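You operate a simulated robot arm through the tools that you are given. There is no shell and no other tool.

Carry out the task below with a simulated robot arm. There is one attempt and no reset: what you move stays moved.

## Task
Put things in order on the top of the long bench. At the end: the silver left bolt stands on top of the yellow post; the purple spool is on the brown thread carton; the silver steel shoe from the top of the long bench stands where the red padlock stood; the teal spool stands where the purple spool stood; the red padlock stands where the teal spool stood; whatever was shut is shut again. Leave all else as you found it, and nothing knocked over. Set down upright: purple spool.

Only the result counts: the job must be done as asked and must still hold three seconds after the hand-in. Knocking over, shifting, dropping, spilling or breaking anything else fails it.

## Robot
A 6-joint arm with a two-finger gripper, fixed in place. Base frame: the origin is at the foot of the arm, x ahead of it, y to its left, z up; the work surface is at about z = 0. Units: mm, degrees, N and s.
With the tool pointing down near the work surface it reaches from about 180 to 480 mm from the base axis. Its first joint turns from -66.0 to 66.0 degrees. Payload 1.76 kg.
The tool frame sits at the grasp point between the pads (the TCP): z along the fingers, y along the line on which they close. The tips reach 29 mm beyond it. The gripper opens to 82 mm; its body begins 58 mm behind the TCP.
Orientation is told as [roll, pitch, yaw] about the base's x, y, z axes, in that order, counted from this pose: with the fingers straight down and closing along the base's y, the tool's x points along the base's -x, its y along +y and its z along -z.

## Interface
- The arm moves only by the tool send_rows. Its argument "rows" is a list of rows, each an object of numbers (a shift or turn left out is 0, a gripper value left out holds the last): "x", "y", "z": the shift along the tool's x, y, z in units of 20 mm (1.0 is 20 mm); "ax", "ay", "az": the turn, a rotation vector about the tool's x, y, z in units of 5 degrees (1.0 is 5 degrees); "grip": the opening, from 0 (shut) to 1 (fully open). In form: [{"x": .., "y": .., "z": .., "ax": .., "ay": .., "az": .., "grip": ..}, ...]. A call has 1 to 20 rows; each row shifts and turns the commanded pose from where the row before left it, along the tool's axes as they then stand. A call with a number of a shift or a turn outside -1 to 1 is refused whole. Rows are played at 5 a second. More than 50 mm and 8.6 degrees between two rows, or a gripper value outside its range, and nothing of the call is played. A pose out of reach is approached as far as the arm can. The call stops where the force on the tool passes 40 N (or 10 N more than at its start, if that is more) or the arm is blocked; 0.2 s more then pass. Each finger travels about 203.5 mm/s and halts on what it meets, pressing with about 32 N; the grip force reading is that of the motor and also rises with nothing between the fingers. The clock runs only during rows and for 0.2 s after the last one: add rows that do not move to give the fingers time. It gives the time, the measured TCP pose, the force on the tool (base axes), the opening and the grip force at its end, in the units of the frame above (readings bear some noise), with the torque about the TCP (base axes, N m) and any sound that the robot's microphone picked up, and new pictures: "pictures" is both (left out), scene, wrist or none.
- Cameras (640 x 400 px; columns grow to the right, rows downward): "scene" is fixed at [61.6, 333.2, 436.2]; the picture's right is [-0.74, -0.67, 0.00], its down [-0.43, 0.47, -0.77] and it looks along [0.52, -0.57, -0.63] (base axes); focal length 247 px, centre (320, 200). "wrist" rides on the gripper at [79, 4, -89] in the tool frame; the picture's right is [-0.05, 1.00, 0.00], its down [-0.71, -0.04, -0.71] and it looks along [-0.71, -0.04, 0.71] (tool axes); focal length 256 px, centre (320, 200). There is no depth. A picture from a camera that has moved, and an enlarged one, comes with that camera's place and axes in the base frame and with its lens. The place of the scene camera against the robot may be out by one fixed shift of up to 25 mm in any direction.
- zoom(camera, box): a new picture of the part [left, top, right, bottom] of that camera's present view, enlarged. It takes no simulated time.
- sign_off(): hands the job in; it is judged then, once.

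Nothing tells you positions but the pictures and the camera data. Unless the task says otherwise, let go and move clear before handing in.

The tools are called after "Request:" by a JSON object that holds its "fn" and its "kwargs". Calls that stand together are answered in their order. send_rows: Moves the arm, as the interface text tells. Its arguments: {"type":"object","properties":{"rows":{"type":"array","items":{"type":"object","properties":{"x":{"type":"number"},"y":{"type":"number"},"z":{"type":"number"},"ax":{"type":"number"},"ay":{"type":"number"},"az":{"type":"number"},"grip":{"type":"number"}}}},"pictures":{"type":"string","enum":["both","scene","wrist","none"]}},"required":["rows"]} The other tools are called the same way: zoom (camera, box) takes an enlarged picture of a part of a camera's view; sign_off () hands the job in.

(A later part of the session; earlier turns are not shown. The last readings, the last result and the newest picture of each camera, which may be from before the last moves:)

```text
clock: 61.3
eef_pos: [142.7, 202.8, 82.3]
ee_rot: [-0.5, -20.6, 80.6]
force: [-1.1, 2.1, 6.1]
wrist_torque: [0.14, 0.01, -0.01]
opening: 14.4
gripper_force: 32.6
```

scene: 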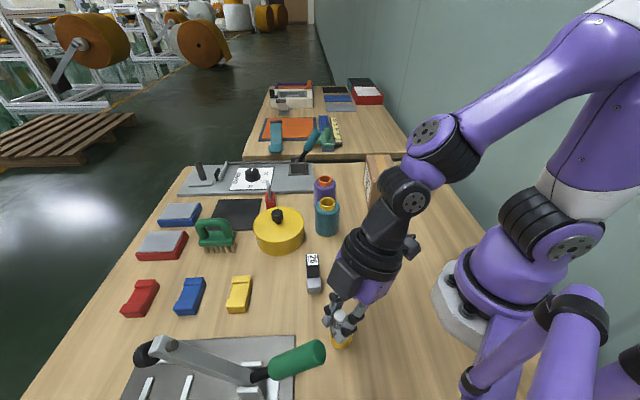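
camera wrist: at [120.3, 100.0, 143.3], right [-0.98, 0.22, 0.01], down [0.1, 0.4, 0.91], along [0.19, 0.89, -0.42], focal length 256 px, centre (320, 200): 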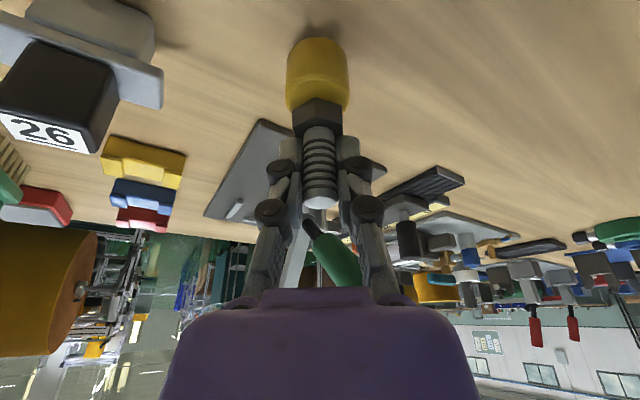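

Light contact (6 N). Opening the fingers slowly and checking that the bolt stands.

Request:
{"fn": "send_rows", "kwargs": {"rows": [{"grip": 0.2}, {"grip": 0.22}, {"grip": 0.25}, {"grip": 0.3}, {}]}}

Request:
{"fn": "zoom", "kwargs": {"camera": "wrist", "box": [240, 20, 400, 220]}}

Request:
{"fn": "zoom", "kwargs": {"camera": "scene", "box": [300, 280, 380, 360]}}

```text
clock: 62.5
eef_pos: [141.6, 202.8, 82.1]
ee_rot: [-0.4, -20.4, 80.5]
force: [-0.3, 0.1, 1.5]
wrist_torque: [0.0, 0.01, -0.01]
opening: 24.7
gripper_force: 0.0
camera wrist: at [120.0, 99.3, 139.4], right [-0.98, 0.22, 0.01], down [0.1, 0.4, 0.91], along [0.19, 0.89, -0.42], focal length 256 px, centre (320, 200)
```

scene: 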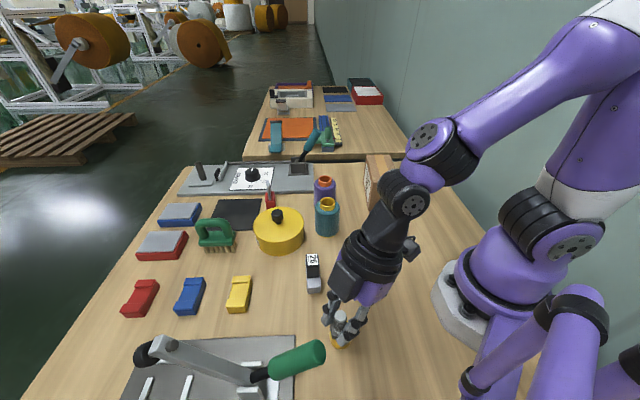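
wrist: 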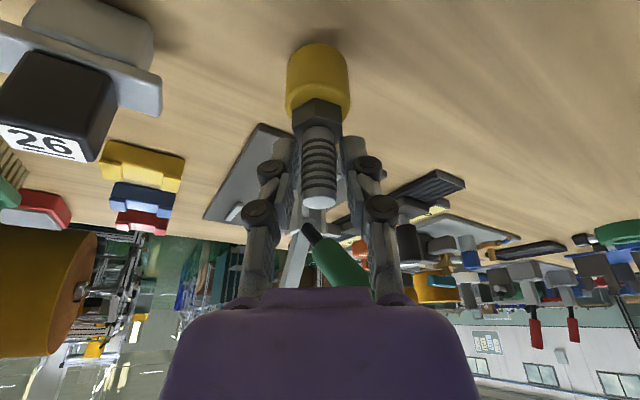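

```text
2.00 times, centred on (320, 120) of wrist
camera zoom: at [120.0, 99.3, 139.4], right [-0.98, 0.22, 0.01], down [0.1, 0.4, 0.91], along [0.19, 0.89, -0.42], focal length 512 px, centre (320, 360)
```

zoom: 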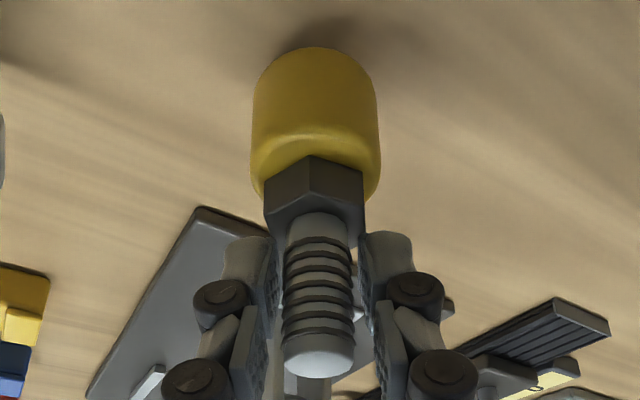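

```text
5.00 times, centred on (340, 320) of scene
camera zoom: at [61.6, 333.2, 436.2], right [-0.74, -0.67, 0.0], down [-0.43, 0.47, -0.77], along [0.52, -0.57, -0.63], focal length 1233 px, centre (220, -400)
```

zoom: 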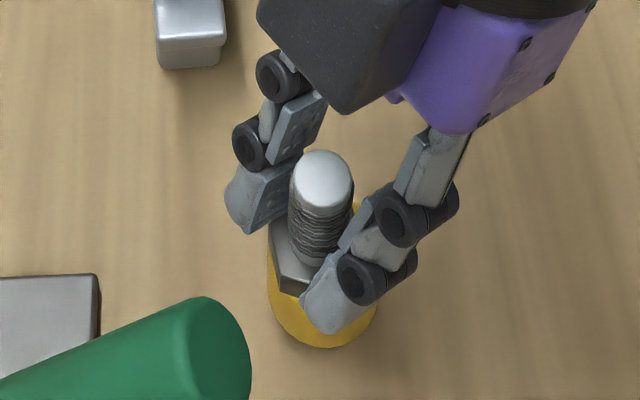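

The bolt is standing on the post. Opening wider and withdrawing straight up.

Request:
{"fn": "send_rows", "kwargs": {"rows": [{"grip": 0.45}, {"grip": 0.6}, {}, {"x": -0.171, "z": -0.47}, {"x": -0.171, "z": -0.47}, {"x": -0.171, "z": -0.47}, {"x": -0.171, "z": -0.47}, {"x": -0.171, "z": -0.47}, {"x": -0.171, "z": -0.47}, {"x": -0.171, "z": -0.47}, {"x": -0.171, "z": -0.47}, {"x": -0.171, "z": -0.47}, {"x": -0.171, "z": -0.47}, {}]}}

Request:
{"fn": "zoom", "kwargs": {"camera": "scene", "box": [300, 270, 380, 360]}}

```text
clock: 65.5
eef_pos: [140.6, 201.7, 183.5]
ee_rot: [-0.5, -20.5, 80.5]
force: [-0.2, 0.0, 0.7]
wrist_torque: [0.01, -0.02, 0.03]
opening: 49.4
gripper_force: 0.0
camera wrist: at [119.2, 98.7, 240.2], right [-0.98, 0.22, 0.01], down [0.1, 0.4, 0.91], along [0.19, 0.89, -0.42], focal length 256 px, centre (320, 200)
```

scene: 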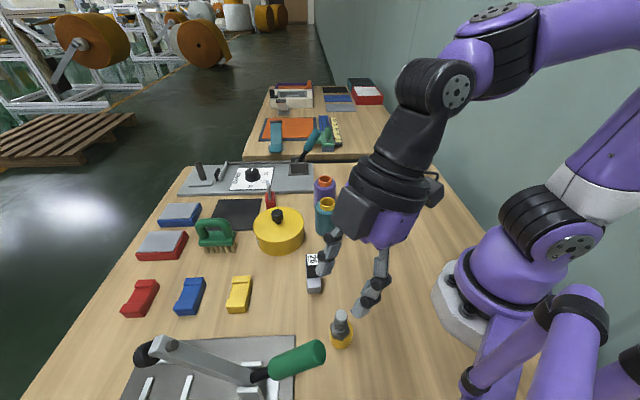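
wrist: 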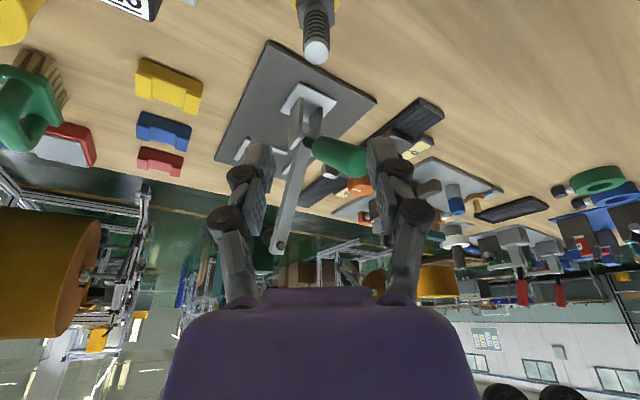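

```text
4.44 times, centred on (340, 315) of scene
camera zoom: at [61.6, 333.2, 436.2], right [-0.74, -0.67, 0.0], down [-0.43, 0.47, -0.77], along [0.52, -0.57, -0.63], focal length 1096 px, centre (231, -311)
```

zoom: 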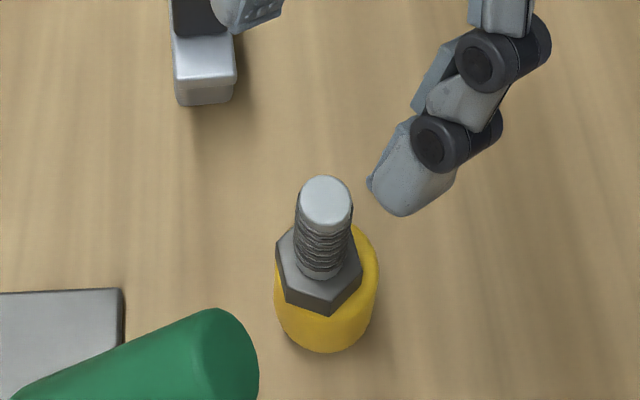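

The bolt stands on the post on its own. Next is the purple spool: I'll level the tool, move back over the bench and yaw to 0.

Request:
{"fn": "send_rows", "kwargs": {"rows": [{"ay": 1}, {"ay": 1}, {"ay": 1}, {"ay": 1}, {"ay": 0.1}, {"x": 0.854, "y": -0.954, "grip": 1}, {"x": 0.854, "y": -0.954}, {"x": 0.854, "y": -0.954}, {"x": 0.854, "y": -0.954}, {"x": 0.854, "y": -0.954}, {"x": 0.854, "y": -0.954}, {"x": 0.854, "y": -0.954}, {"x": 0.854, "y": -0.954}, {"x": 0.854, "y": -0.954}, {"x": 0.854, "y": -0.954}, {}], "pictures": "scene"}}

Request:
{"fn": "send_rows", "kwargs": {"rows": [{"az": 1}, {"az": 1}, {"az": 1}, {"az": 1}, {"az": 1}, {"az": 1}, {"az": 1}, {"az": 1}, {"az": 1}, {"az": 1}, {"az": 1}, {"az": 1}, {"az": 1}, {"az": 1}, {"az": 1}, {"az": 1}, {"az": 0.1}, {}]}}

```text
clock: 68.9
eef_pos: [300.5, 0.3, 183.6]
ee_rot: [-0.4, 0.1, 80.3]
force: [0.0, 0.7, 0.3]
wrist_torque: [-0.01, 0.04, 0.02]
opening: 81.7
gripper_force: 0.1
```

scene: 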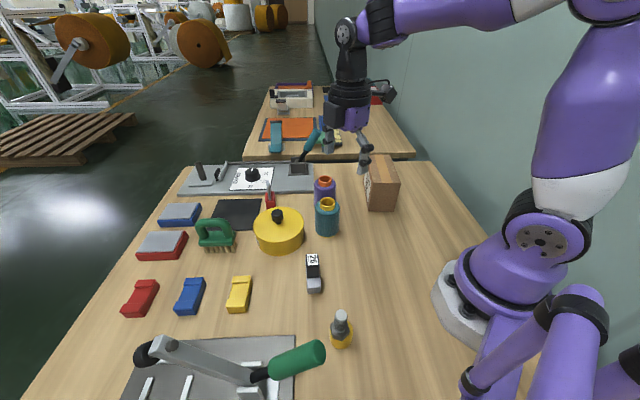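

```text
clock: 72.7
eef_pos: [301.6, 1.5, 183.3]
ee_rot: [-0.1, -0.3, -0.4]
force: [0.1, -0.3, -0.6]
wrist_torque: [0.0, 0.03, 0.01]
opening: 81.7
gripper_force: 0.1
camera wrist: at [221.2, 5.7, 273.5], right [0.06, 1.0, 0.0], down [0.7, -0.04, 0.71], along [0.71, -0.04, -0.7], focal length 256 px, centre (320, 200)
```

scene: 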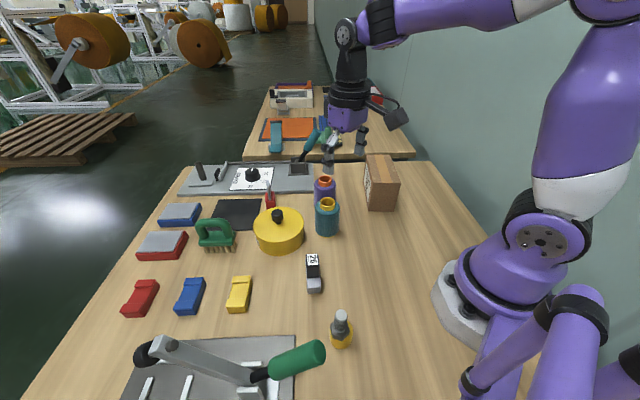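
wrist: 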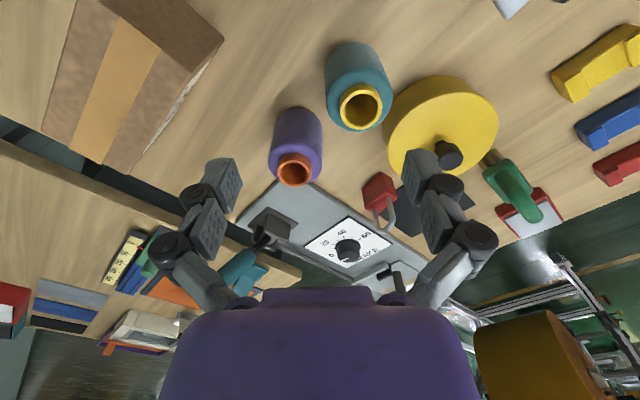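

Request:
{"fn": "zoom", "kwargs": {"camera": "wrist", "box": [240, 30, 420, 200]}}

Request:
{"fn": "zoom", "kwargs": {"camera": "wrist", "box": [30, 0, 240, 180]}}

```text
2.35 times, centred on (330, 115) of wrist
camera zoom: at [221.2, 5.7, 273.5], right [0.06, 1.0, 0.0], down [0.7, -0.04, 0.71], along [0.71, -0.04, -0.7], focal length 602 px, centre (296, 400)
```

zoom: 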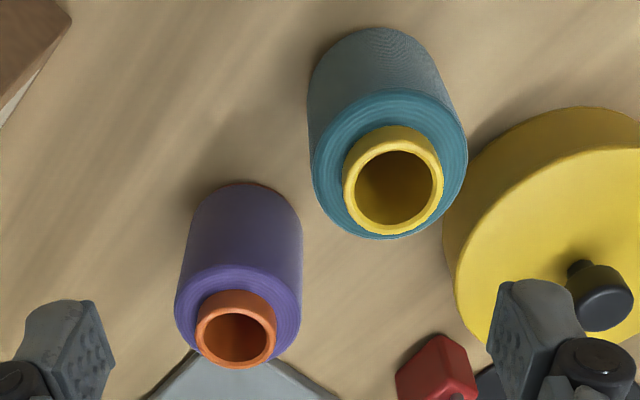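

```text
2.22 times, centred on (135, 90) of wrist
camera zoom: at [221.2, 5.7, 273.5], right [0.06, 1.0, 0.0], down [0.7, -0.04, 0.71], along [0.71, -0.04, -0.7], focal length 569 px, centre (731, 444)
```

zoom: 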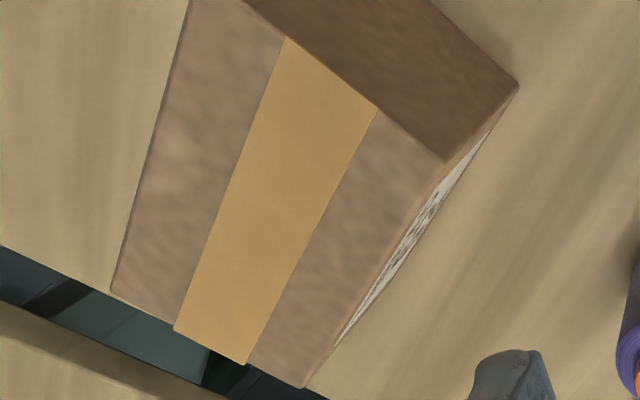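

Purple spool centre is about (374.4,-27.8) and the carton-top centre about (300,-157.5) at z≈87.5. Moving over the purple spool with the fingers fully open.

Request:
{"fn": "send_rows", "kwargs": {"rows": [{"ay": 0.06, "az": -0.08}, {"x": -0.918, "y": -0.3675, "z": 0.4}, {"x": -0.918, "y": -0.3675, "z": 0.5}, {"x": -0.918, "y": -0.3675, "z": 0.5}, {"x": -0.918, "y": -0.3675, "z": 0.5}, {"z": 1}, {}]}}

```text
clock: 74.3
eef_pos: [373.6, -26.3, 126.6]
ee_rot: [-0.2, 0.0, 0.2]
force: [1.2, 0.1, 0.0]
wrist_torque: [0.0, -0.04, -0.01]
opening: 82.0
gripper_force: 0.0
camera wrist: at [295.5, -24.1, 216.3], right [0.05, 1.0, 0.0], down [0.7, -0.03, 0.71], along [0.71, -0.04, -0.71], focal length 256 px, centre (320, 200)
```

scene: 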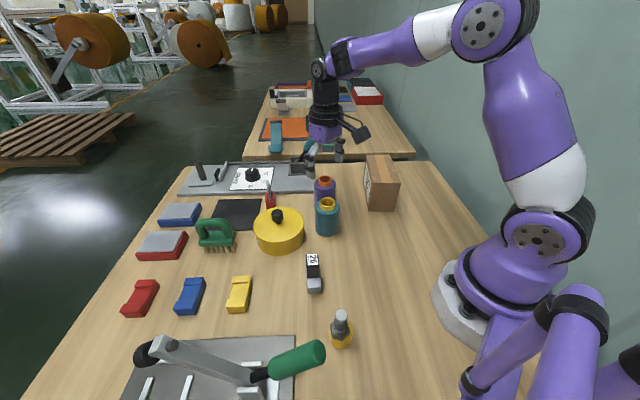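
wrist: 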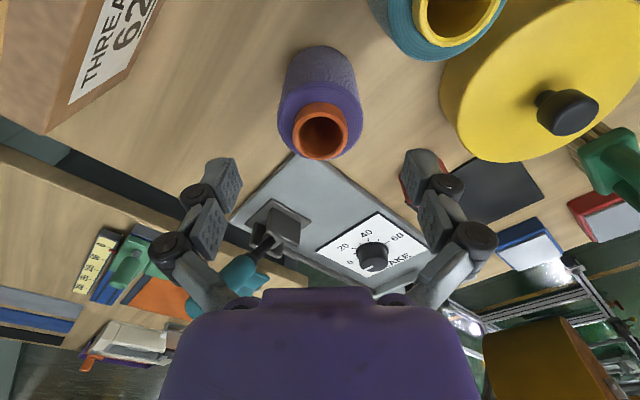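

Aligned over the purple spool. Descending around it and closing.

Request:
{"fn": "send_rows", "kwargs": {"rows": [{"z": 0.9}, {"z": 0.9}, {"z": 0.9}, {"z": 0.9}, {"z": 0.6}, {}, {"grip": 0.8}, {"grip": 0.65}, {"grip": 0.4}, {"grip": 0}, {}, {}]}}

```text
clock: 76.9
eef_pos: [375.7, -27.3, 41.8]
ee_rot: [-0.3, -0.2, 0.3]
force: [0.0, 3.1, 3.1]
wrist_torque: [0.04, -0.02, -0.04]
opening: 53.3
gripper_force: 32.1
camera wrist: at [296.5, -24.9, 133.1], right [0.05, 1.0, 0.0], down [0.7, -0.03, 0.71], along [0.71, -0.04, -0.71], focal length 256 px, centre (320, 200)
```

scene: 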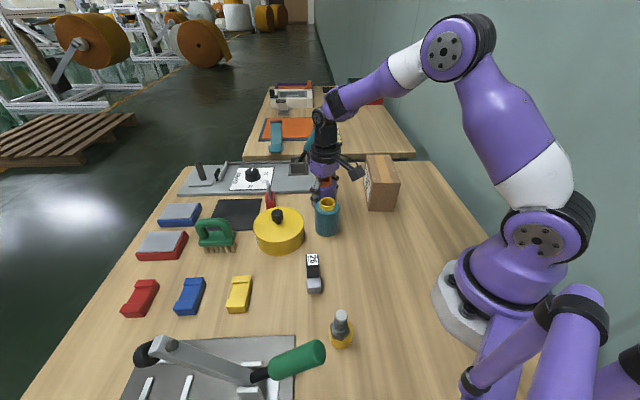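
wrist: 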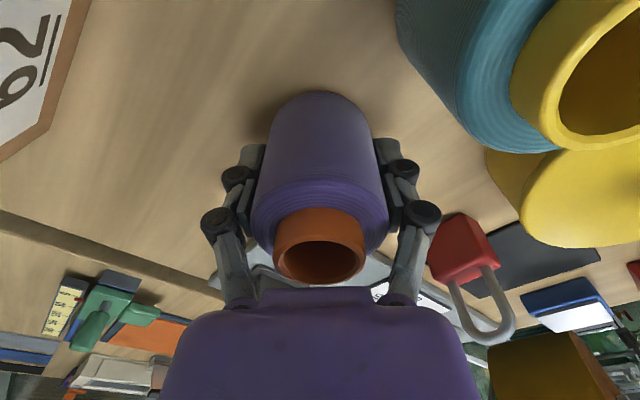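

Request:
{"fn": "send_rows", "kwargs": {"rows": [{"z": -0.25}, {"z": -0.25}, {"z": -0.4}, {"z": -0.5}, {"z": -0.7}, {"z": -0.7}, {"z": -0.7}, {"z": -0.7}, {"z": -0.7}, {"z": -0.7}, {}]}}

```text
clock: 79.3
eef_pos: [374.2, -29.1, 153.9]
ee_rot: [-0.1, 0.0, 0.3]
force: [0.5, 0.4, -3.2]
wrist_torque: [-0.03, 0.02, 0.0]
opening: 53.5
gripper_force: 32.5
camera wrist: at [295.4, -24.1, 244.3], right [0.05, 1.0, 0.0], down [0.7, -0.03, 0.71], along [0.71, -0.04, -0.71], focal length 256 px, centre (320, 200)
```

scene: 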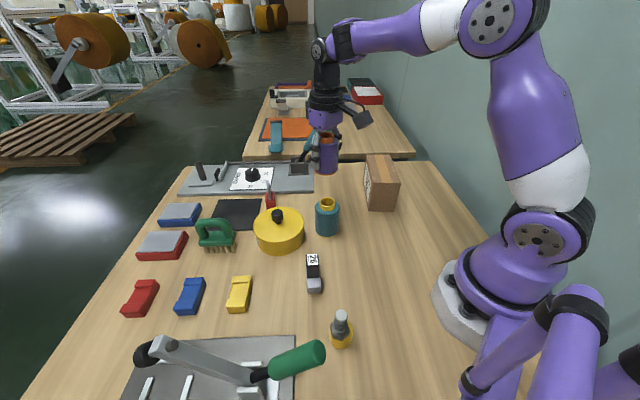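
wrist: 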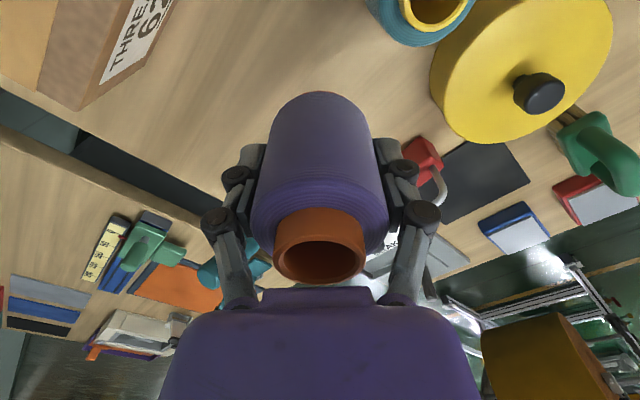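

Request:
{"fn": "send_rows", "kwargs": {"rows": [{"x": 0.4133, "y": -0.7206}, {"x": 0.4133, "y": -0.7206}, {"x": 0.4133, "y": -0.7206}, {"x": 0.4133, "y": -0.7206}, {"x": 0.4133, "y": -0.7206}, {"x": 0.4133, "y": -0.7206}, {"x": 0.4133, "y": -0.7206}, {"x": 0.4133, "y": -0.7206}, {"x": 0.4133, "y": -0.7206}, {}]}}

Request:
{"fn": "zoom", "kwargs": {"camera": "scene", "box": [320, 90, 440, 220]}}

Request:
{"fn": "zoom", "kwargs": {"camera": "wrist", "box": [200, 0, 440, 200]}}

```text
clock: 81.5
eef_pos: [298.7, -158.7, 154.4]
ee_rot: [-0.1, -0.2, 0.2]
force: [0.0, -0.8, -3.5]
wrist_torque: [-0.01, -0.02, 0.0]
opening: 53.1
gripper_force: 32.1
camera wrist: at [221.2, -153.7, 245.1], right [0.05, 1.0, 0.0], down [0.71, -0.03, 0.71], along [0.71, -0.04, -0.71], focal length 256 px, centre (320, 200)
```

scene: 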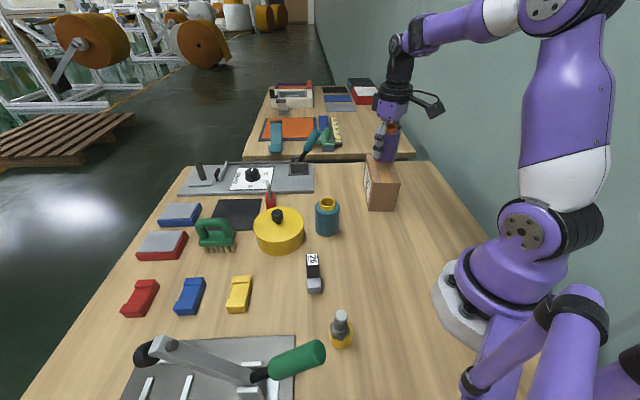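
wrist: 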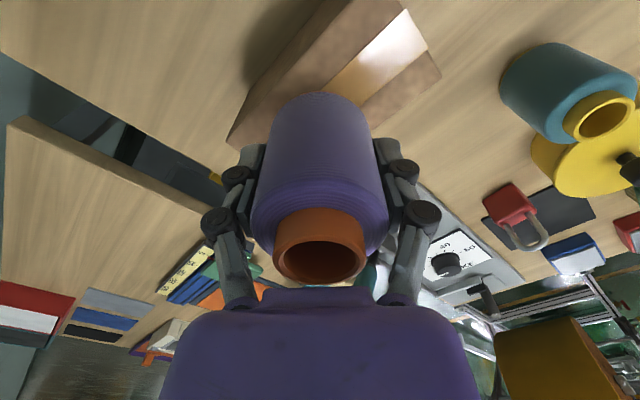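

```text
3.08 times, centred on (380, 155) of scene
camera zoom: at [61.6, 333.2, 436.2], right [-0.74, -0.67, 0.0], down [-0.43, 0.47, -0.77], along [0.52, -0.57, -0.63], focal length 759 px, centre (135, 338)
```

zoom: 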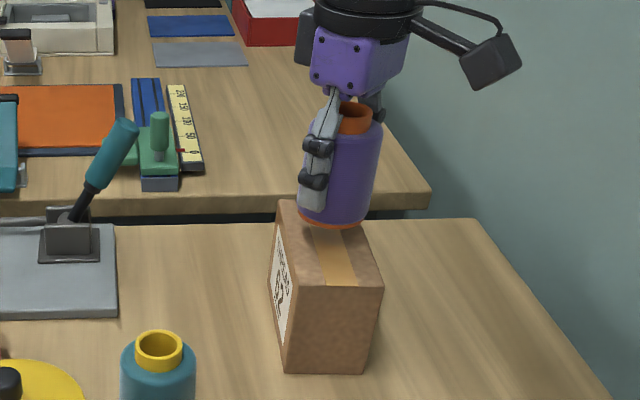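

```text
2.00 times, centred on (320, 100) of wrist
camera zoom: at [221.2, -153.7, 245.1], right [0.05, 1.0, 0.0], down [0.71, -0.03, 0.71], along [0.71, -0.04, -0.71], focal length 512 px, centre (320, 400)
```

zoom: 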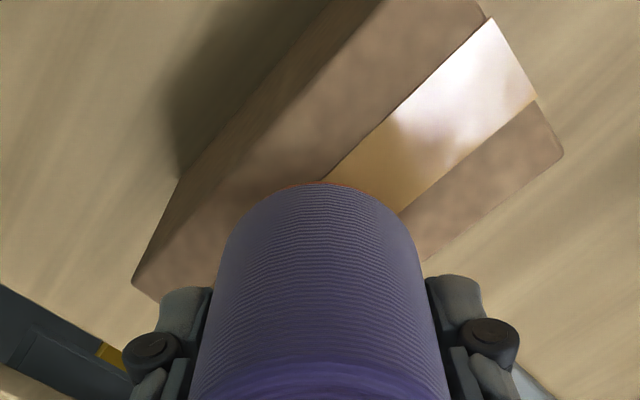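

Request:
{"fn": "send_rows", "kwargs": {"rows": [{"z": 0.4}, {"z": 0.4}, {"z": 0.25}, {"z": 0.1}, {}], "pictures": "none"}}

Request:
{"fn": "send_rows", "kwargs": {"rows": [{"z": 0.05}, {"z": 0.05}, {}], "pictures": "none"}}

```text
clock: 82.7
eef_pos: [299.0, -158.6, 133.1]
ee_rot: [-0.2, -0.1, 0.0]
force: [-9.5, 0.7, 29.3]
wrist_torque: [0.18, 0.58, 0.09]
opening: 53.4
gripper_force: 32.1
```

```text
clock: 83.5
eef_pos: [301.3, -157.5, 129.2]
ee_rot: [-0.4, -0.3, 0.2]
force: [-1.7, -5.7, 37.0]
wrist_torque: [-0.25, 0.07, -0.07]
opening: 53.5
gripper_force: 31.7
```

Contact came slightly earlier than expected, so I'll ease up a little before releasing.

Request:
{"fn": "send_rows", "kwargs": {"rows": [{"z": -0.1}, {}]}}

Request:
{"fn": "zoom", "kwargs": {"camera": "scene", "box": [320, 90, 440, 220]}}

```text
clock: 84.1
eef_pos: [299.8, -156.4, 130.2]
ee_rot: [0.0, 0.2, 0.3]
force: [1.7, 0.3, -0.4]
wrist_torque: [-0.03, -0.12, 0.03]
opening: 53.2
gripper_force: 32.2
camera wrist: at [220.4, -153.6, 221.1], right [0.05, 1.0, 0.0], down [0.71, -0.03, 0.71], along [0.7, -0.03, -0.71], focal length 256 px, centre (320, 200)
```

scene: 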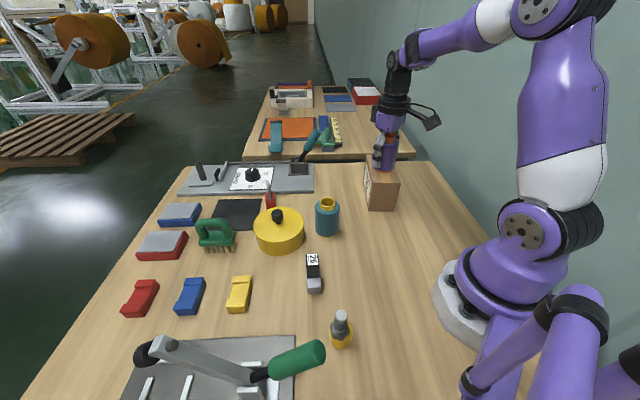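
wrist: 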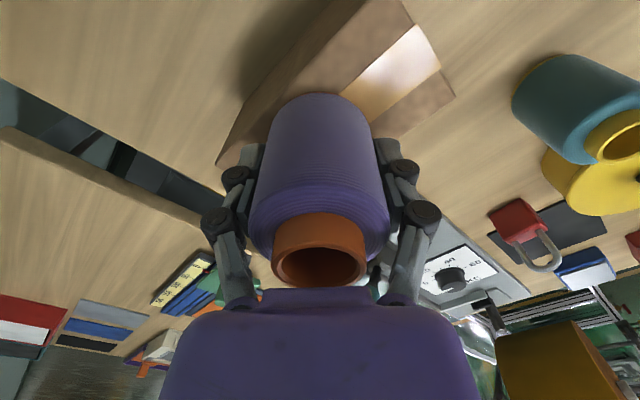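

```text
3.08 times, centred on (380, 155) of scene
camera zoom: at [61.6, 333.2, 436.2], right [-0.74, -0.67, 0.0], down [-0.43, 0.47, -0.77], along [0.52, -0.57, -0.63], focal length 759 px, centre (135, 338)
```

zoom: 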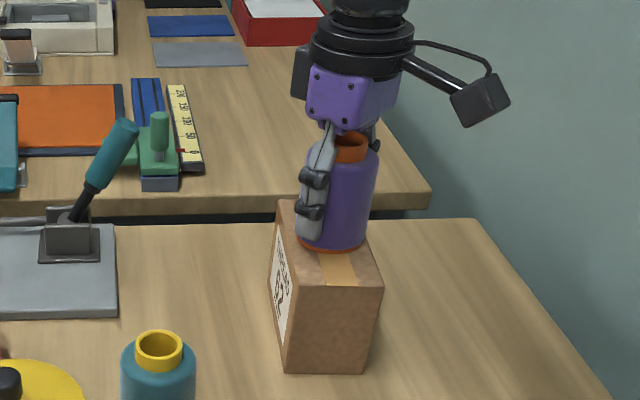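

The load is now carried by the carton. Releasing gently and lifting off.

Request:
{"fn": "send_rows", "kwargs": {"rows": [{"grip": 0.66}, {"grip": 0.68}, {"grip": 0.72}, {"grip": 0.8}, {"grip": 1}, {}, {"z": -0.4}, {"z": -0.6}, {"z": -0.8}, {"z": -0.8}, {"z": -0.6}, {}]}}

Request:
{"fn": "zoom", "kwargs": {"camera": "scene", "box": [320, 90, 440, 220]}}

Request:
{"fn": "zoom", "kwargs": {"camera": "wrist", "box": [180, 0, 460, 200]}}

```text
clock: 86.7
eef_pos: [300.0, -156.8, 195.7]
ee_rot: [-0.2, 0.0, 0.3]
force: [-0.2, -0.2, -0.8]
wrist_torque: [0.03, 0.02, 0.0]
opening: 81.9
gripper_force: 0.0
camera wrist: at [220.9, -152.8, 285.8], right [0.05, 1.0, 0.0], down [0.7, -0.03, 0.71], along [0.71, -0.04, -0.71], focal length 256 px, centre (320, 200)
```

scene: 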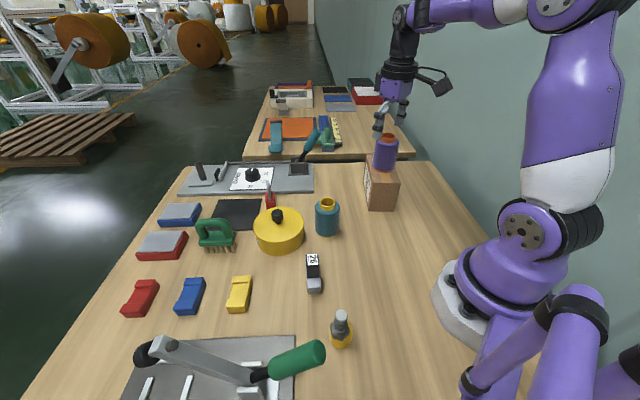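
wrist: 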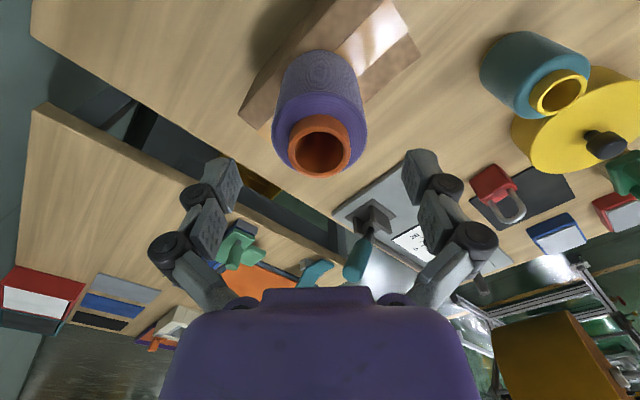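

```text
3.08 times, centred on (380, 155) of scene
camera zoom: at [61.6, 333.2, 436.2], right [-0.74, -0.67, 0.0], down [-0.43, 0.47, -0.77], along [0.52, -0.57, -0.63], focal length 759 px, centre (135, 338)
```

zoom: 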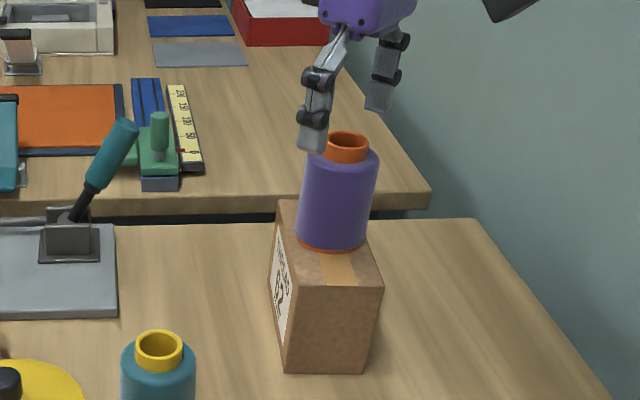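

```text
2.00 times, centred on (320, 100) of wrist
camera zoom: at [220.9, -152.8, 285.8], right [0.05, 1.0, 0.0], down [0.7, -0.03, 0.71], along [0.71, -0.04, -0.71], focal length 512 px, centre (320, 400)
```

zoom: 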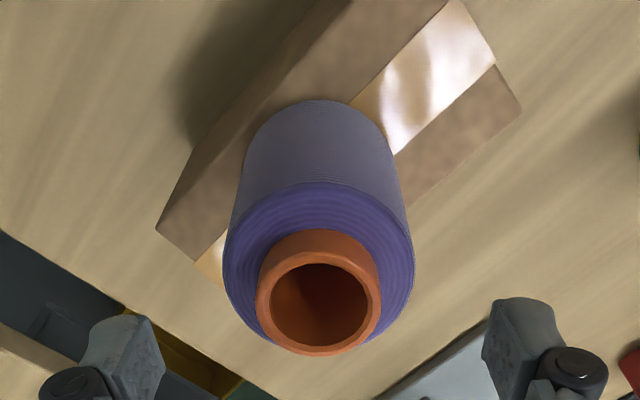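

Purple spool is upright on the carton. Next, the teal spool: I'll rise clear, move over it and yaw to 30° so the fingers avoid the yellow tin.

Request:
{"fn": "send_rows", "kwargs": {"rows": [{"z": -0.9}, {"z": -0.9}, {"x": -0.06, "y": 0.95}, {"x": -0.06, "y": 0.95}, {"x": -0.06, "y": 0.95}, {"x": -0.06, "y": 0.95}, {"x": -0.06, "y": 0.95}, {"x": -0.06, "y": 0.95}, {"x": -0.06, "y": 0.95}, {"x": -0.06, "y": 0.95}, {"x": -0.06, "y": 0.95}, {"x": -0.06, "y": 0.95}, {"az": -1, "z": 0.6}, {"az": -1, "z": 0.6}, {"az": -1, "z": 0.6}, {"az": -1, "z": 0.6}, {"az": -1, "z": 0.6}, {"az": -1, "z": 0.6}, {}]}}

```text
clock: 90.7
eef_pos: [310.1, 31.2, 158.7]
ee_rot: [-0.2, 0.0, 30.4]
force: [-0.3, 0.0, 0.3]
wrist_torque: [-0.01, -0.05, 0.0]
opening: 82.0
gripper_force: 0.0
camera wrist: at [241.3, -4.1, 249.0], right [-0.46, 0.89, 0.0], down [0.63, 0.33, 0.71], along [0.63, 0.32, -0.71], focal length 256 px, centre (320, 200)
```

scene: 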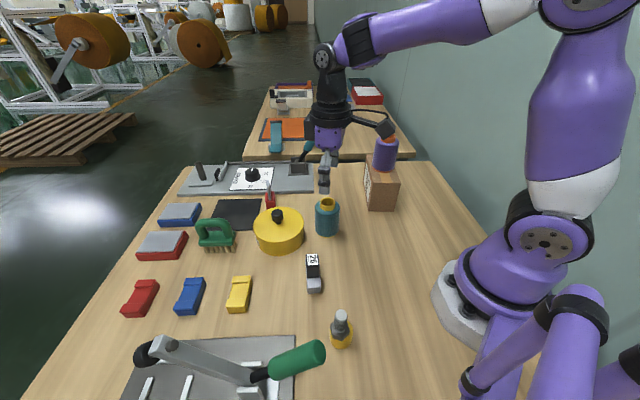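
wrist: 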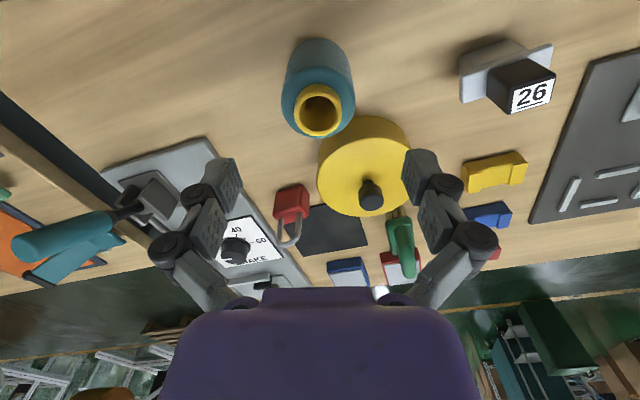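

Teal spool centre confirmed at about (312.4,32.5). Descending around it with the fingers clear of the tin, then closing.

Request:
{"fn": "send_rows", "kwargs": {"rows": [{"x": -0.06, "z": 0.8}, {"z": 0.9}, {"z": 0.9}, {"z": 0.9}, {"z": 0.9}, {"z": 0.9}, {"z": 0.4}, {}]}}

```text
clock: 92.5
eef_pos: [311.3, 32.0, 45.2]
ee_rot: [-0.1, 0.1, 30.2]
force: [0.0, 0.4, -0.3]
wrist_torque: [0.01, 0.0, 0.01]
opening: 82.0
gripper_force: 0.1
camera wrist: at [241.5, -4.0, 135.0], right [-0.46, 0.89, 0.0], down [0.63, 0.32, 0.71], along [0.63, 0.32, -0.71], focal length 256 px, centre (320, 200)
```

scene: 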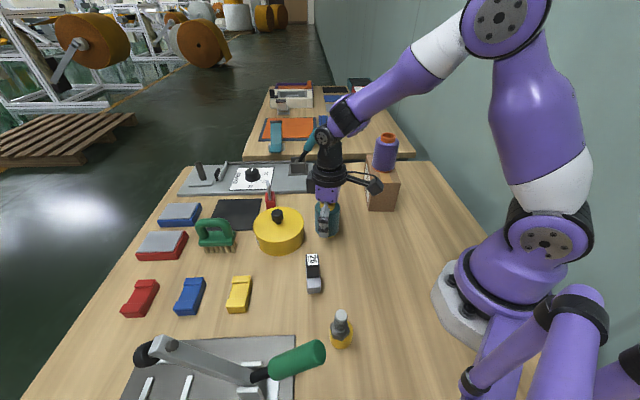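
wrist: 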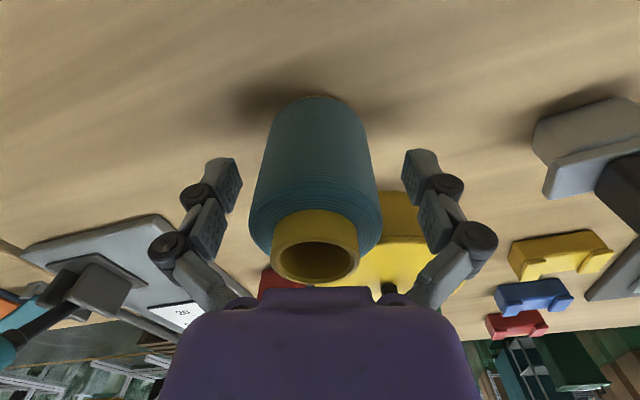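

Request:
{"fn": "send_rows", "kwargs": {"rows": [{"grip": 0.8}, {"grip": 0.65}, {"grip": 0.4}, {"grip": 0}, {}, {}, {"z": -0.25}, {"z": -0.25}, {"z": -0.4}, {"z": -0.5}, {"z": -0.7}, {"z": -0.7}, {}]}}

```text
clock: 95.3
eef_pos: [312.1, 33.0, 101.4]
ee_rot: [-0.3, 0.0, 30.2]
force: [0.3, 1.3, -3.4]
wrist_torque: [-0.01, 0.01, 0.01]
opening: 52.8
gripper_force: 32.4
camera wrist: at [242.3, -4.0, 192.1], right [-0.46, 0.89, 0.0], down [0.63, 0.32, 0.71], along [0.63, 0.32, -0.71], focal length 256 px, centre (320, 200)
```

scene: 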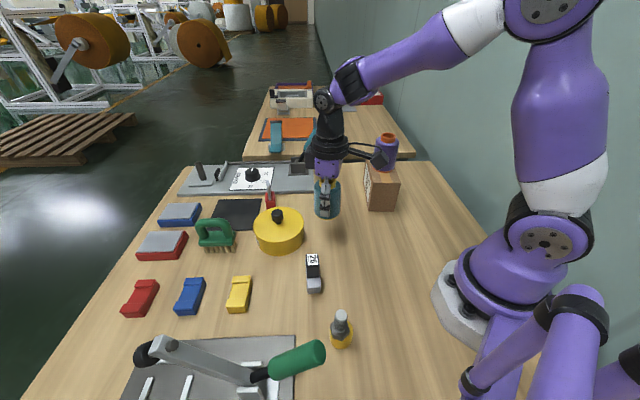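
wrist: 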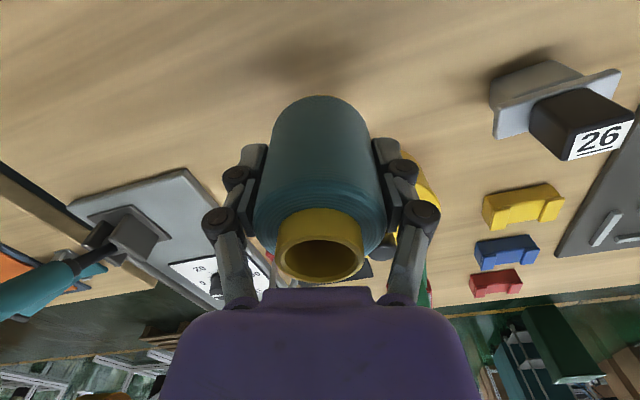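

Request:
{"fn": "send_rows", "kwargs": {"rows": [{"x": -0.234, "y": -0.836}, {"x": -0.234, "y": -0.836}, {"x": -0.234, "y": -0.836}, {"x": -0.234, "y": -0.836}, {"x": -0.234, "y": -0.836}, {}, {}]}}

```text
clock: 96.9
eef_pos: [374.1, -28.0, 102.1]
ee_rot: [-0.2, -0.1, 30.2]
force: [0.0, 0.0, -2.9]
wrist_torque: [0.0, 0.01, 0.04]
opening: 52.5
gripper_force: 31.9
camera wrist: at [303.6, -64.4, 192.5], right [-0.46, 0.89, 0.0], down [0.63, 0.32, 0.71], along [0.63, 0.32, -0.71], focal length 256 px, centre (320, 200)
```

scene: 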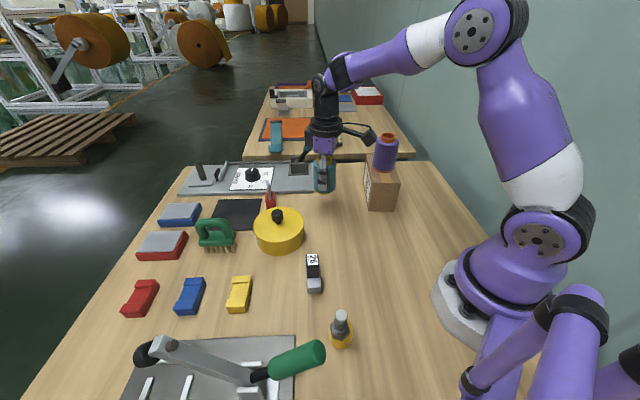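
wrist: 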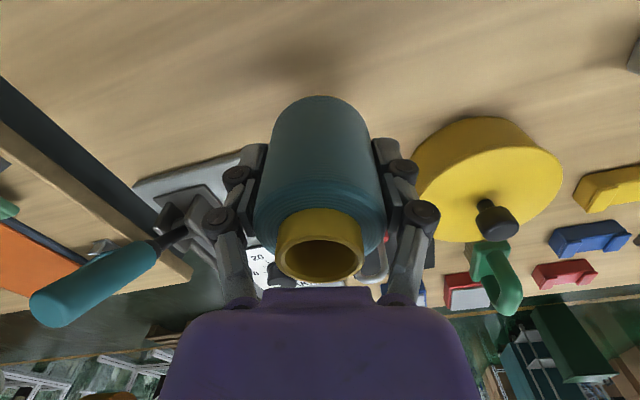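

Request:
{"fn": "send_rows", "kwargs": {"rows": [{"z": 0.7}, {"z": 0.7}, {"z": 0.6}, {"z": 0.35}, {"z": 0.2}, {}], "pictures": "none"}}

```text
clock: 98.3
eef_pos: [374.7, -28.0, 50.5]
ee_rot: [-0.2, 0.0, 30.2]
force: [-0.1, 0.0, -3.1]
wrist_torque: [-0.04, 0.02, -0.02]
opening: 52.7
gripper_force: 31.5
```

Request:
{"fn": "send_rows", "kwargs": {"rows": [{"z": 0.1}, {"z": 0.06}, {}], "pictures": "none"}}

```text
clock: 99.1
eef_pos: [374.9, -27.9, 48.7]
ee_rot: [-0.1, 0.0, 30.2]
force: [-0.5, 0.4, -3.4]
wrist_torque: [0.0, 0.02, -0.01]
opening: 52.7
gripper_force: 32.2
```

Request:
{"fn": "send_rows", "kwargs": {"rows": [{"z": 0.06}, {"z": 0.06}, {}], "pictures": "none"}}

```text
clock: 99.9
eef_pos: [375.2, -28.1, 43.8]
ee_rot: [-0.2, 0.1, 30.1]
force: [-7.7, -1.9, 12.2]
wrist_torque: [0.09, -0.02, 0.01]
opening: 52.7
gripper_force: 31.9
```

Touched down. Releasing the teal spool and rising clear.

Request:
{"fn": "send_rows", "kwargs": {"rows": [{"z": -0.03}, {"grip": 0.66}, {"grip": 0.68}, {"grip": 0.74}, {"grip": 0.85}, {"grip": 1}, {}, {"z": -0.5}, {"z": -0.8}, {"z": -0.9}, {"z": -0.9}, {"z": -0.9}, {"z": -0.9}, {}]}}

```text
clock: 102.9
eef_pos: [374.6, -29.3, 142.7]
ee_rot: [-0.2, 0.0, 30.2]
force: [-1.6, -0.3, -0.1]
wrist_torque: [-0.01, -0.02, -0.03]
opening: 82.0
gripper_force: 0.1
camera wrist: at [305.1, -64.8, 233.0], right [-0.46, 0.89, 0.0], down [0.63, 0.32, 0.71], along [0.63, 0.32, -0.71], focal length 256 px, centre (320, 200)
```

scene: 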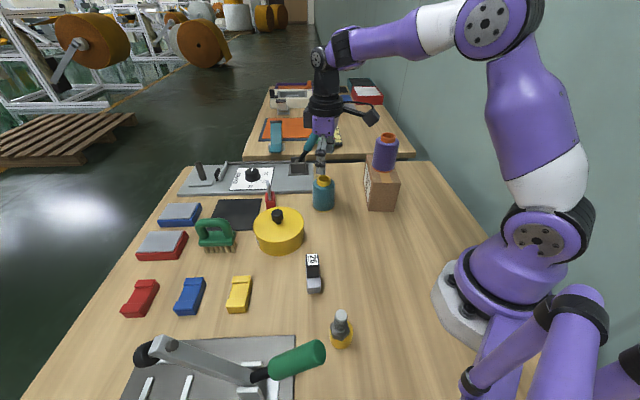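
wrist: 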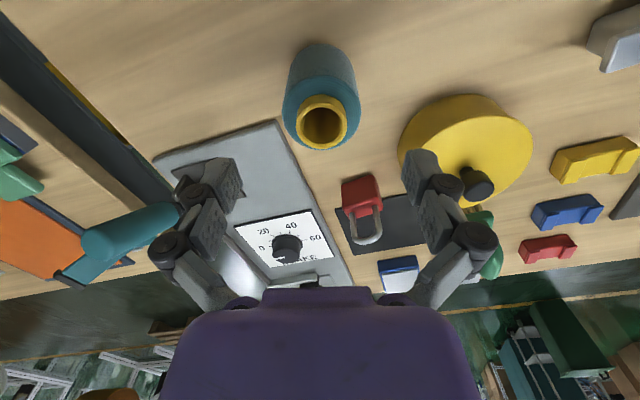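

Teal spool is set where the purple one stood. Now a closer look at the padlock for its exact pose.

Request:
{"fn": "zoom", "kwargs": {"camera": "wrist", "box": [310, 140, 430, 260]}}

Request:
{"fn": "send_rows", "kwargs": {"rows": [{"z": -0.5}, {"x": -0.2, "y": 0.9, "az": 1}, {"x": -0.1, "y": 0.9, "az": 1}, {"y": 0.9, "az": 1}, {"y": 0.9, "az": 1}, {"y": 0.9, "az": 1}, {"az": 1}, {"az": 1}, {"az": 1}, {}]}}

```text
3.33 times, centred on (370, 200) of wrist
camera zoom: at [305.1, -64.8, 233.0], right [-0.46, 0.89, 0.0], down [0.63, 0.32, 0.71], along [0.63, 0.32, -0.71], focal length 853 px, centre (153, 200)
```

zoom: 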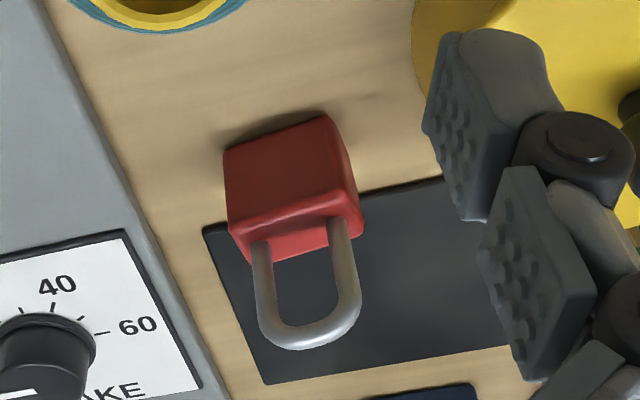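

```text
clock: 105.1
eef_pos: [349.1, 57.8, 151.6]
ee_rot: [-0.3, -0.1, -9.9]
force: [0.4, -0.5, 0.8]
wrist_torque: [-0.01, -0.02, 0.02]
opening: 82.1
gripper_force: 0.1
camera wrist: at [272.7, 76.0, 242.3], right [0.22, 0.97, 0.0], down [0.69, -0.16, 0.71], along [0.69, -0.16, -0.71], focal length 256 px, centre (320, 200)
```

scene: 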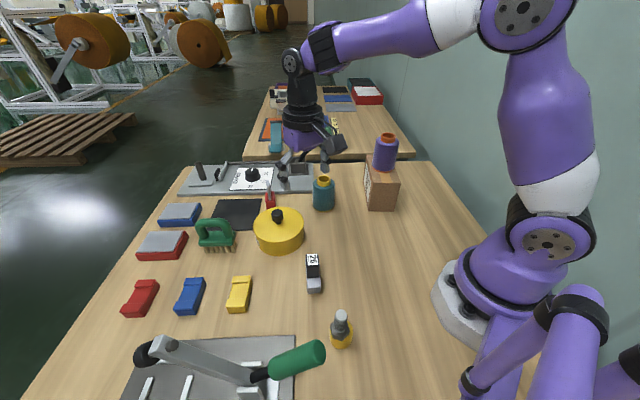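
wrist: 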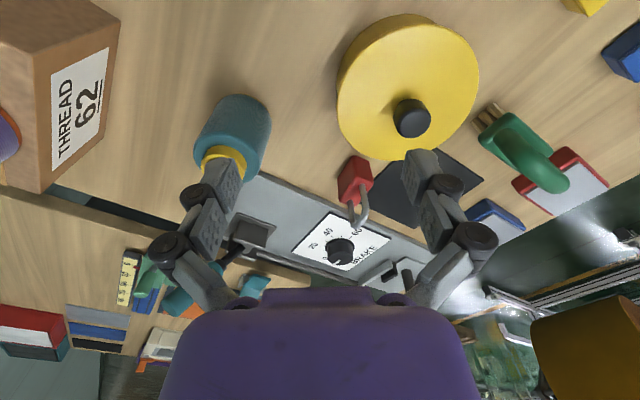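

Request:
{"fn": "zoom", "kwargs": {"camera": "wrist", "box": [320, 130, 400, 240]}}

Request:
{"fn": "zoom", "kwargs": {"camera": "wrist", "box": [320, 0, 500, 180]}}

```text
3.64 times, centred on (360, 185) of wrist
camera zoom: at [272.7, 76.0, 242.3], right [0.22, 0.97, 0.0], down [0.69, -0.16, 0.71], along [0.69, -0.16, -0.71], focal length 931 px, centre (174, 254)
```

zoom: 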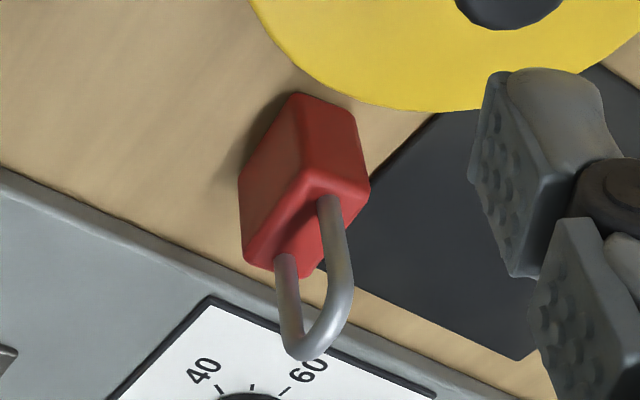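

```text
2.22 times, centred on (410, 90) of wrist
camera zoom: at [272.7, 76.0, 242.3], right [0.22, 0.97, 0.0], down [0.69, -0.16, 0.71], along [0.69, -0.16, -0.71], focal length 569 px, centre (120, 444)
```

zoom: 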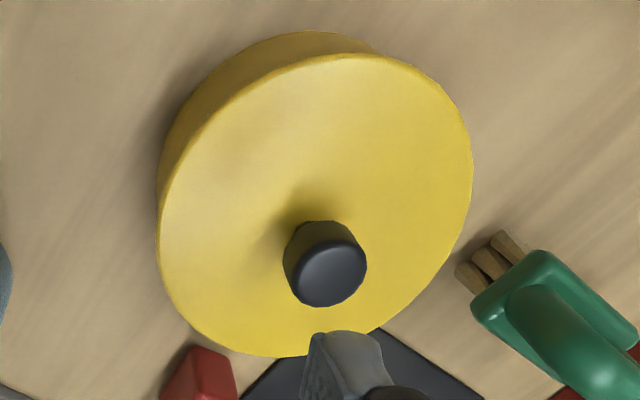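

The padlock centre is about (468.5,73) with its long axis at −36°, body about 38×21×39 mm. I'll align yaw to −36°, half-close the gripper and hover above it.

Request:
{"fn": "send_rows", "kwargs": {"rows": [{"az": 1, "grip": 0.6}, {"az": 1}, {"az": 1}, {"az": 1}, {"az": 1}, {"az": 0.22}, {"x": -0.876, "y": 0.82, "z": 0.368}, {"x": -0.876, "y": 0.82, "z": 0.368}, {"x": -0.876, "y": 0.82, "z": 0.368}, {"x": -0.876, "y": 0.82, "z": 0.368}, {"x": -0.876, "y": 0.82, "z": 0.368}, {}]}}

Request:
{"fn": "zoom", "kwargs": {"camera": "wrist", "box": [240, 60, 400, 220]}}

```text
clock: 107.7
eef_pos: [464.9, 73.7, 114.2]
ee_rot: [-0.2, -0.1, -35.9]
force: [-0.3, -0.1, 0.3]
wrist_torque: [0.0, -0.01, -0.01]
opening: 49.1
gripper_force: 0.0
camera wrist: at [404.8, 123.7, 204.6], right [0.63, 0.78, 0.0], down [0.55, -0.44, 0.71], along [0.55, -0.45, -0.71], focal length 256 px, centre (320, 200)
```

scene: 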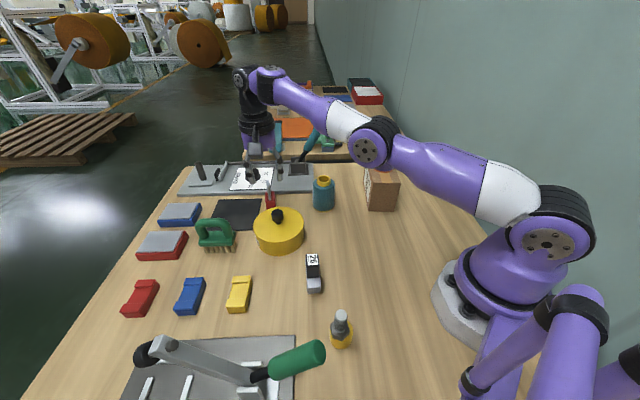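
wrist: 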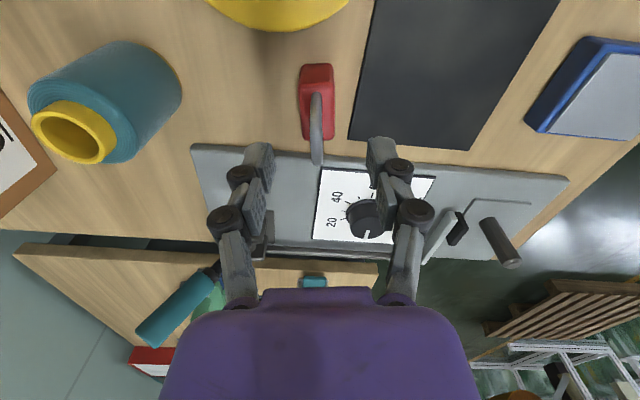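

```text
2.50 times, centred on (320, 140) of wrist
camera zoom: at [404.8, 123.7, 204.6], right [0.63, 0.78, 0.0], down [0.55, -0.44, 0.71], along [0.55, -0.45, -0.71], focal length 640 px, centre (320, 350)
```

zoom: 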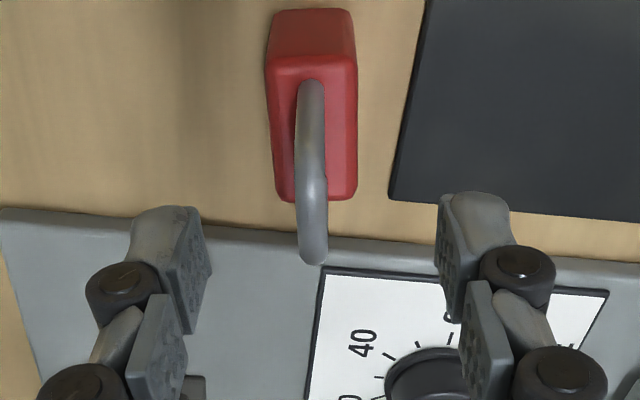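

Good alignment; the padlock centre is ~3.6 mm further out and 1.5 mm to one side. Correcting and descending over it.

Request:
{"fn": "send_rows", "kwargs": {"rows": [{"x": -0.18, "y": -0.075, "grip": 0.52}, {"z": 0.8}, {"z": 0.8}, {"z": 0.8}, {"z": 0.8}, {"z": 0.7}, {}]}}

Request:
{"fn": "zoom", "kwargs": {"camera": "wrist", "box": [220, 40, 420, 260]}}

```text
clock: 109.3
eef_pos: [475.1, 71.5, 36.6]
ee_rot: [0.0, -0.2, -35.8]
force: [0.4, -0.4, -0.2]
wrist_torque: [0.02, 0.0, 0.02]
opening: 42.5
gripper_force: 0.1
out of reach, approached as far as the arm can: row 1, 3, 5
camera wrist: at [413.6, 121.1, 127.1], right [0.63, 0.78, 0.0], down [0.55, -0.44, 0.71], along [0.55, -0.45, -0.7], focal length 256 px, centre (320, 200)
```

scene: 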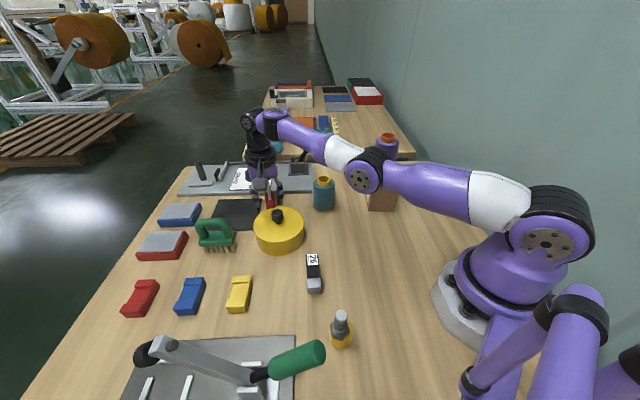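
wrist: 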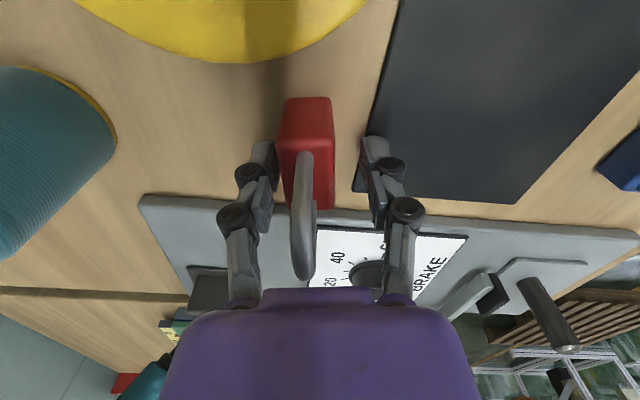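

```text
1.82 times, centred on (320, 150) of wrist
camera zoom: at [413.6, 121.1, 127.1], right [0.63, 0.78, 0.0], down [0.55, -0.44, 0.71], along [0.55, -0.45, -0.7], focal length 465 px, centre (320, 291)
```

zoom: 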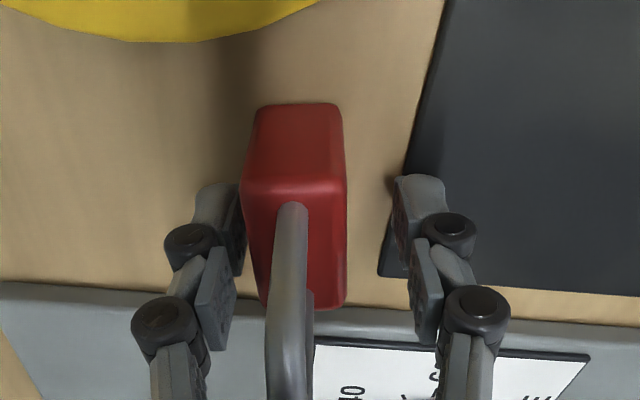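

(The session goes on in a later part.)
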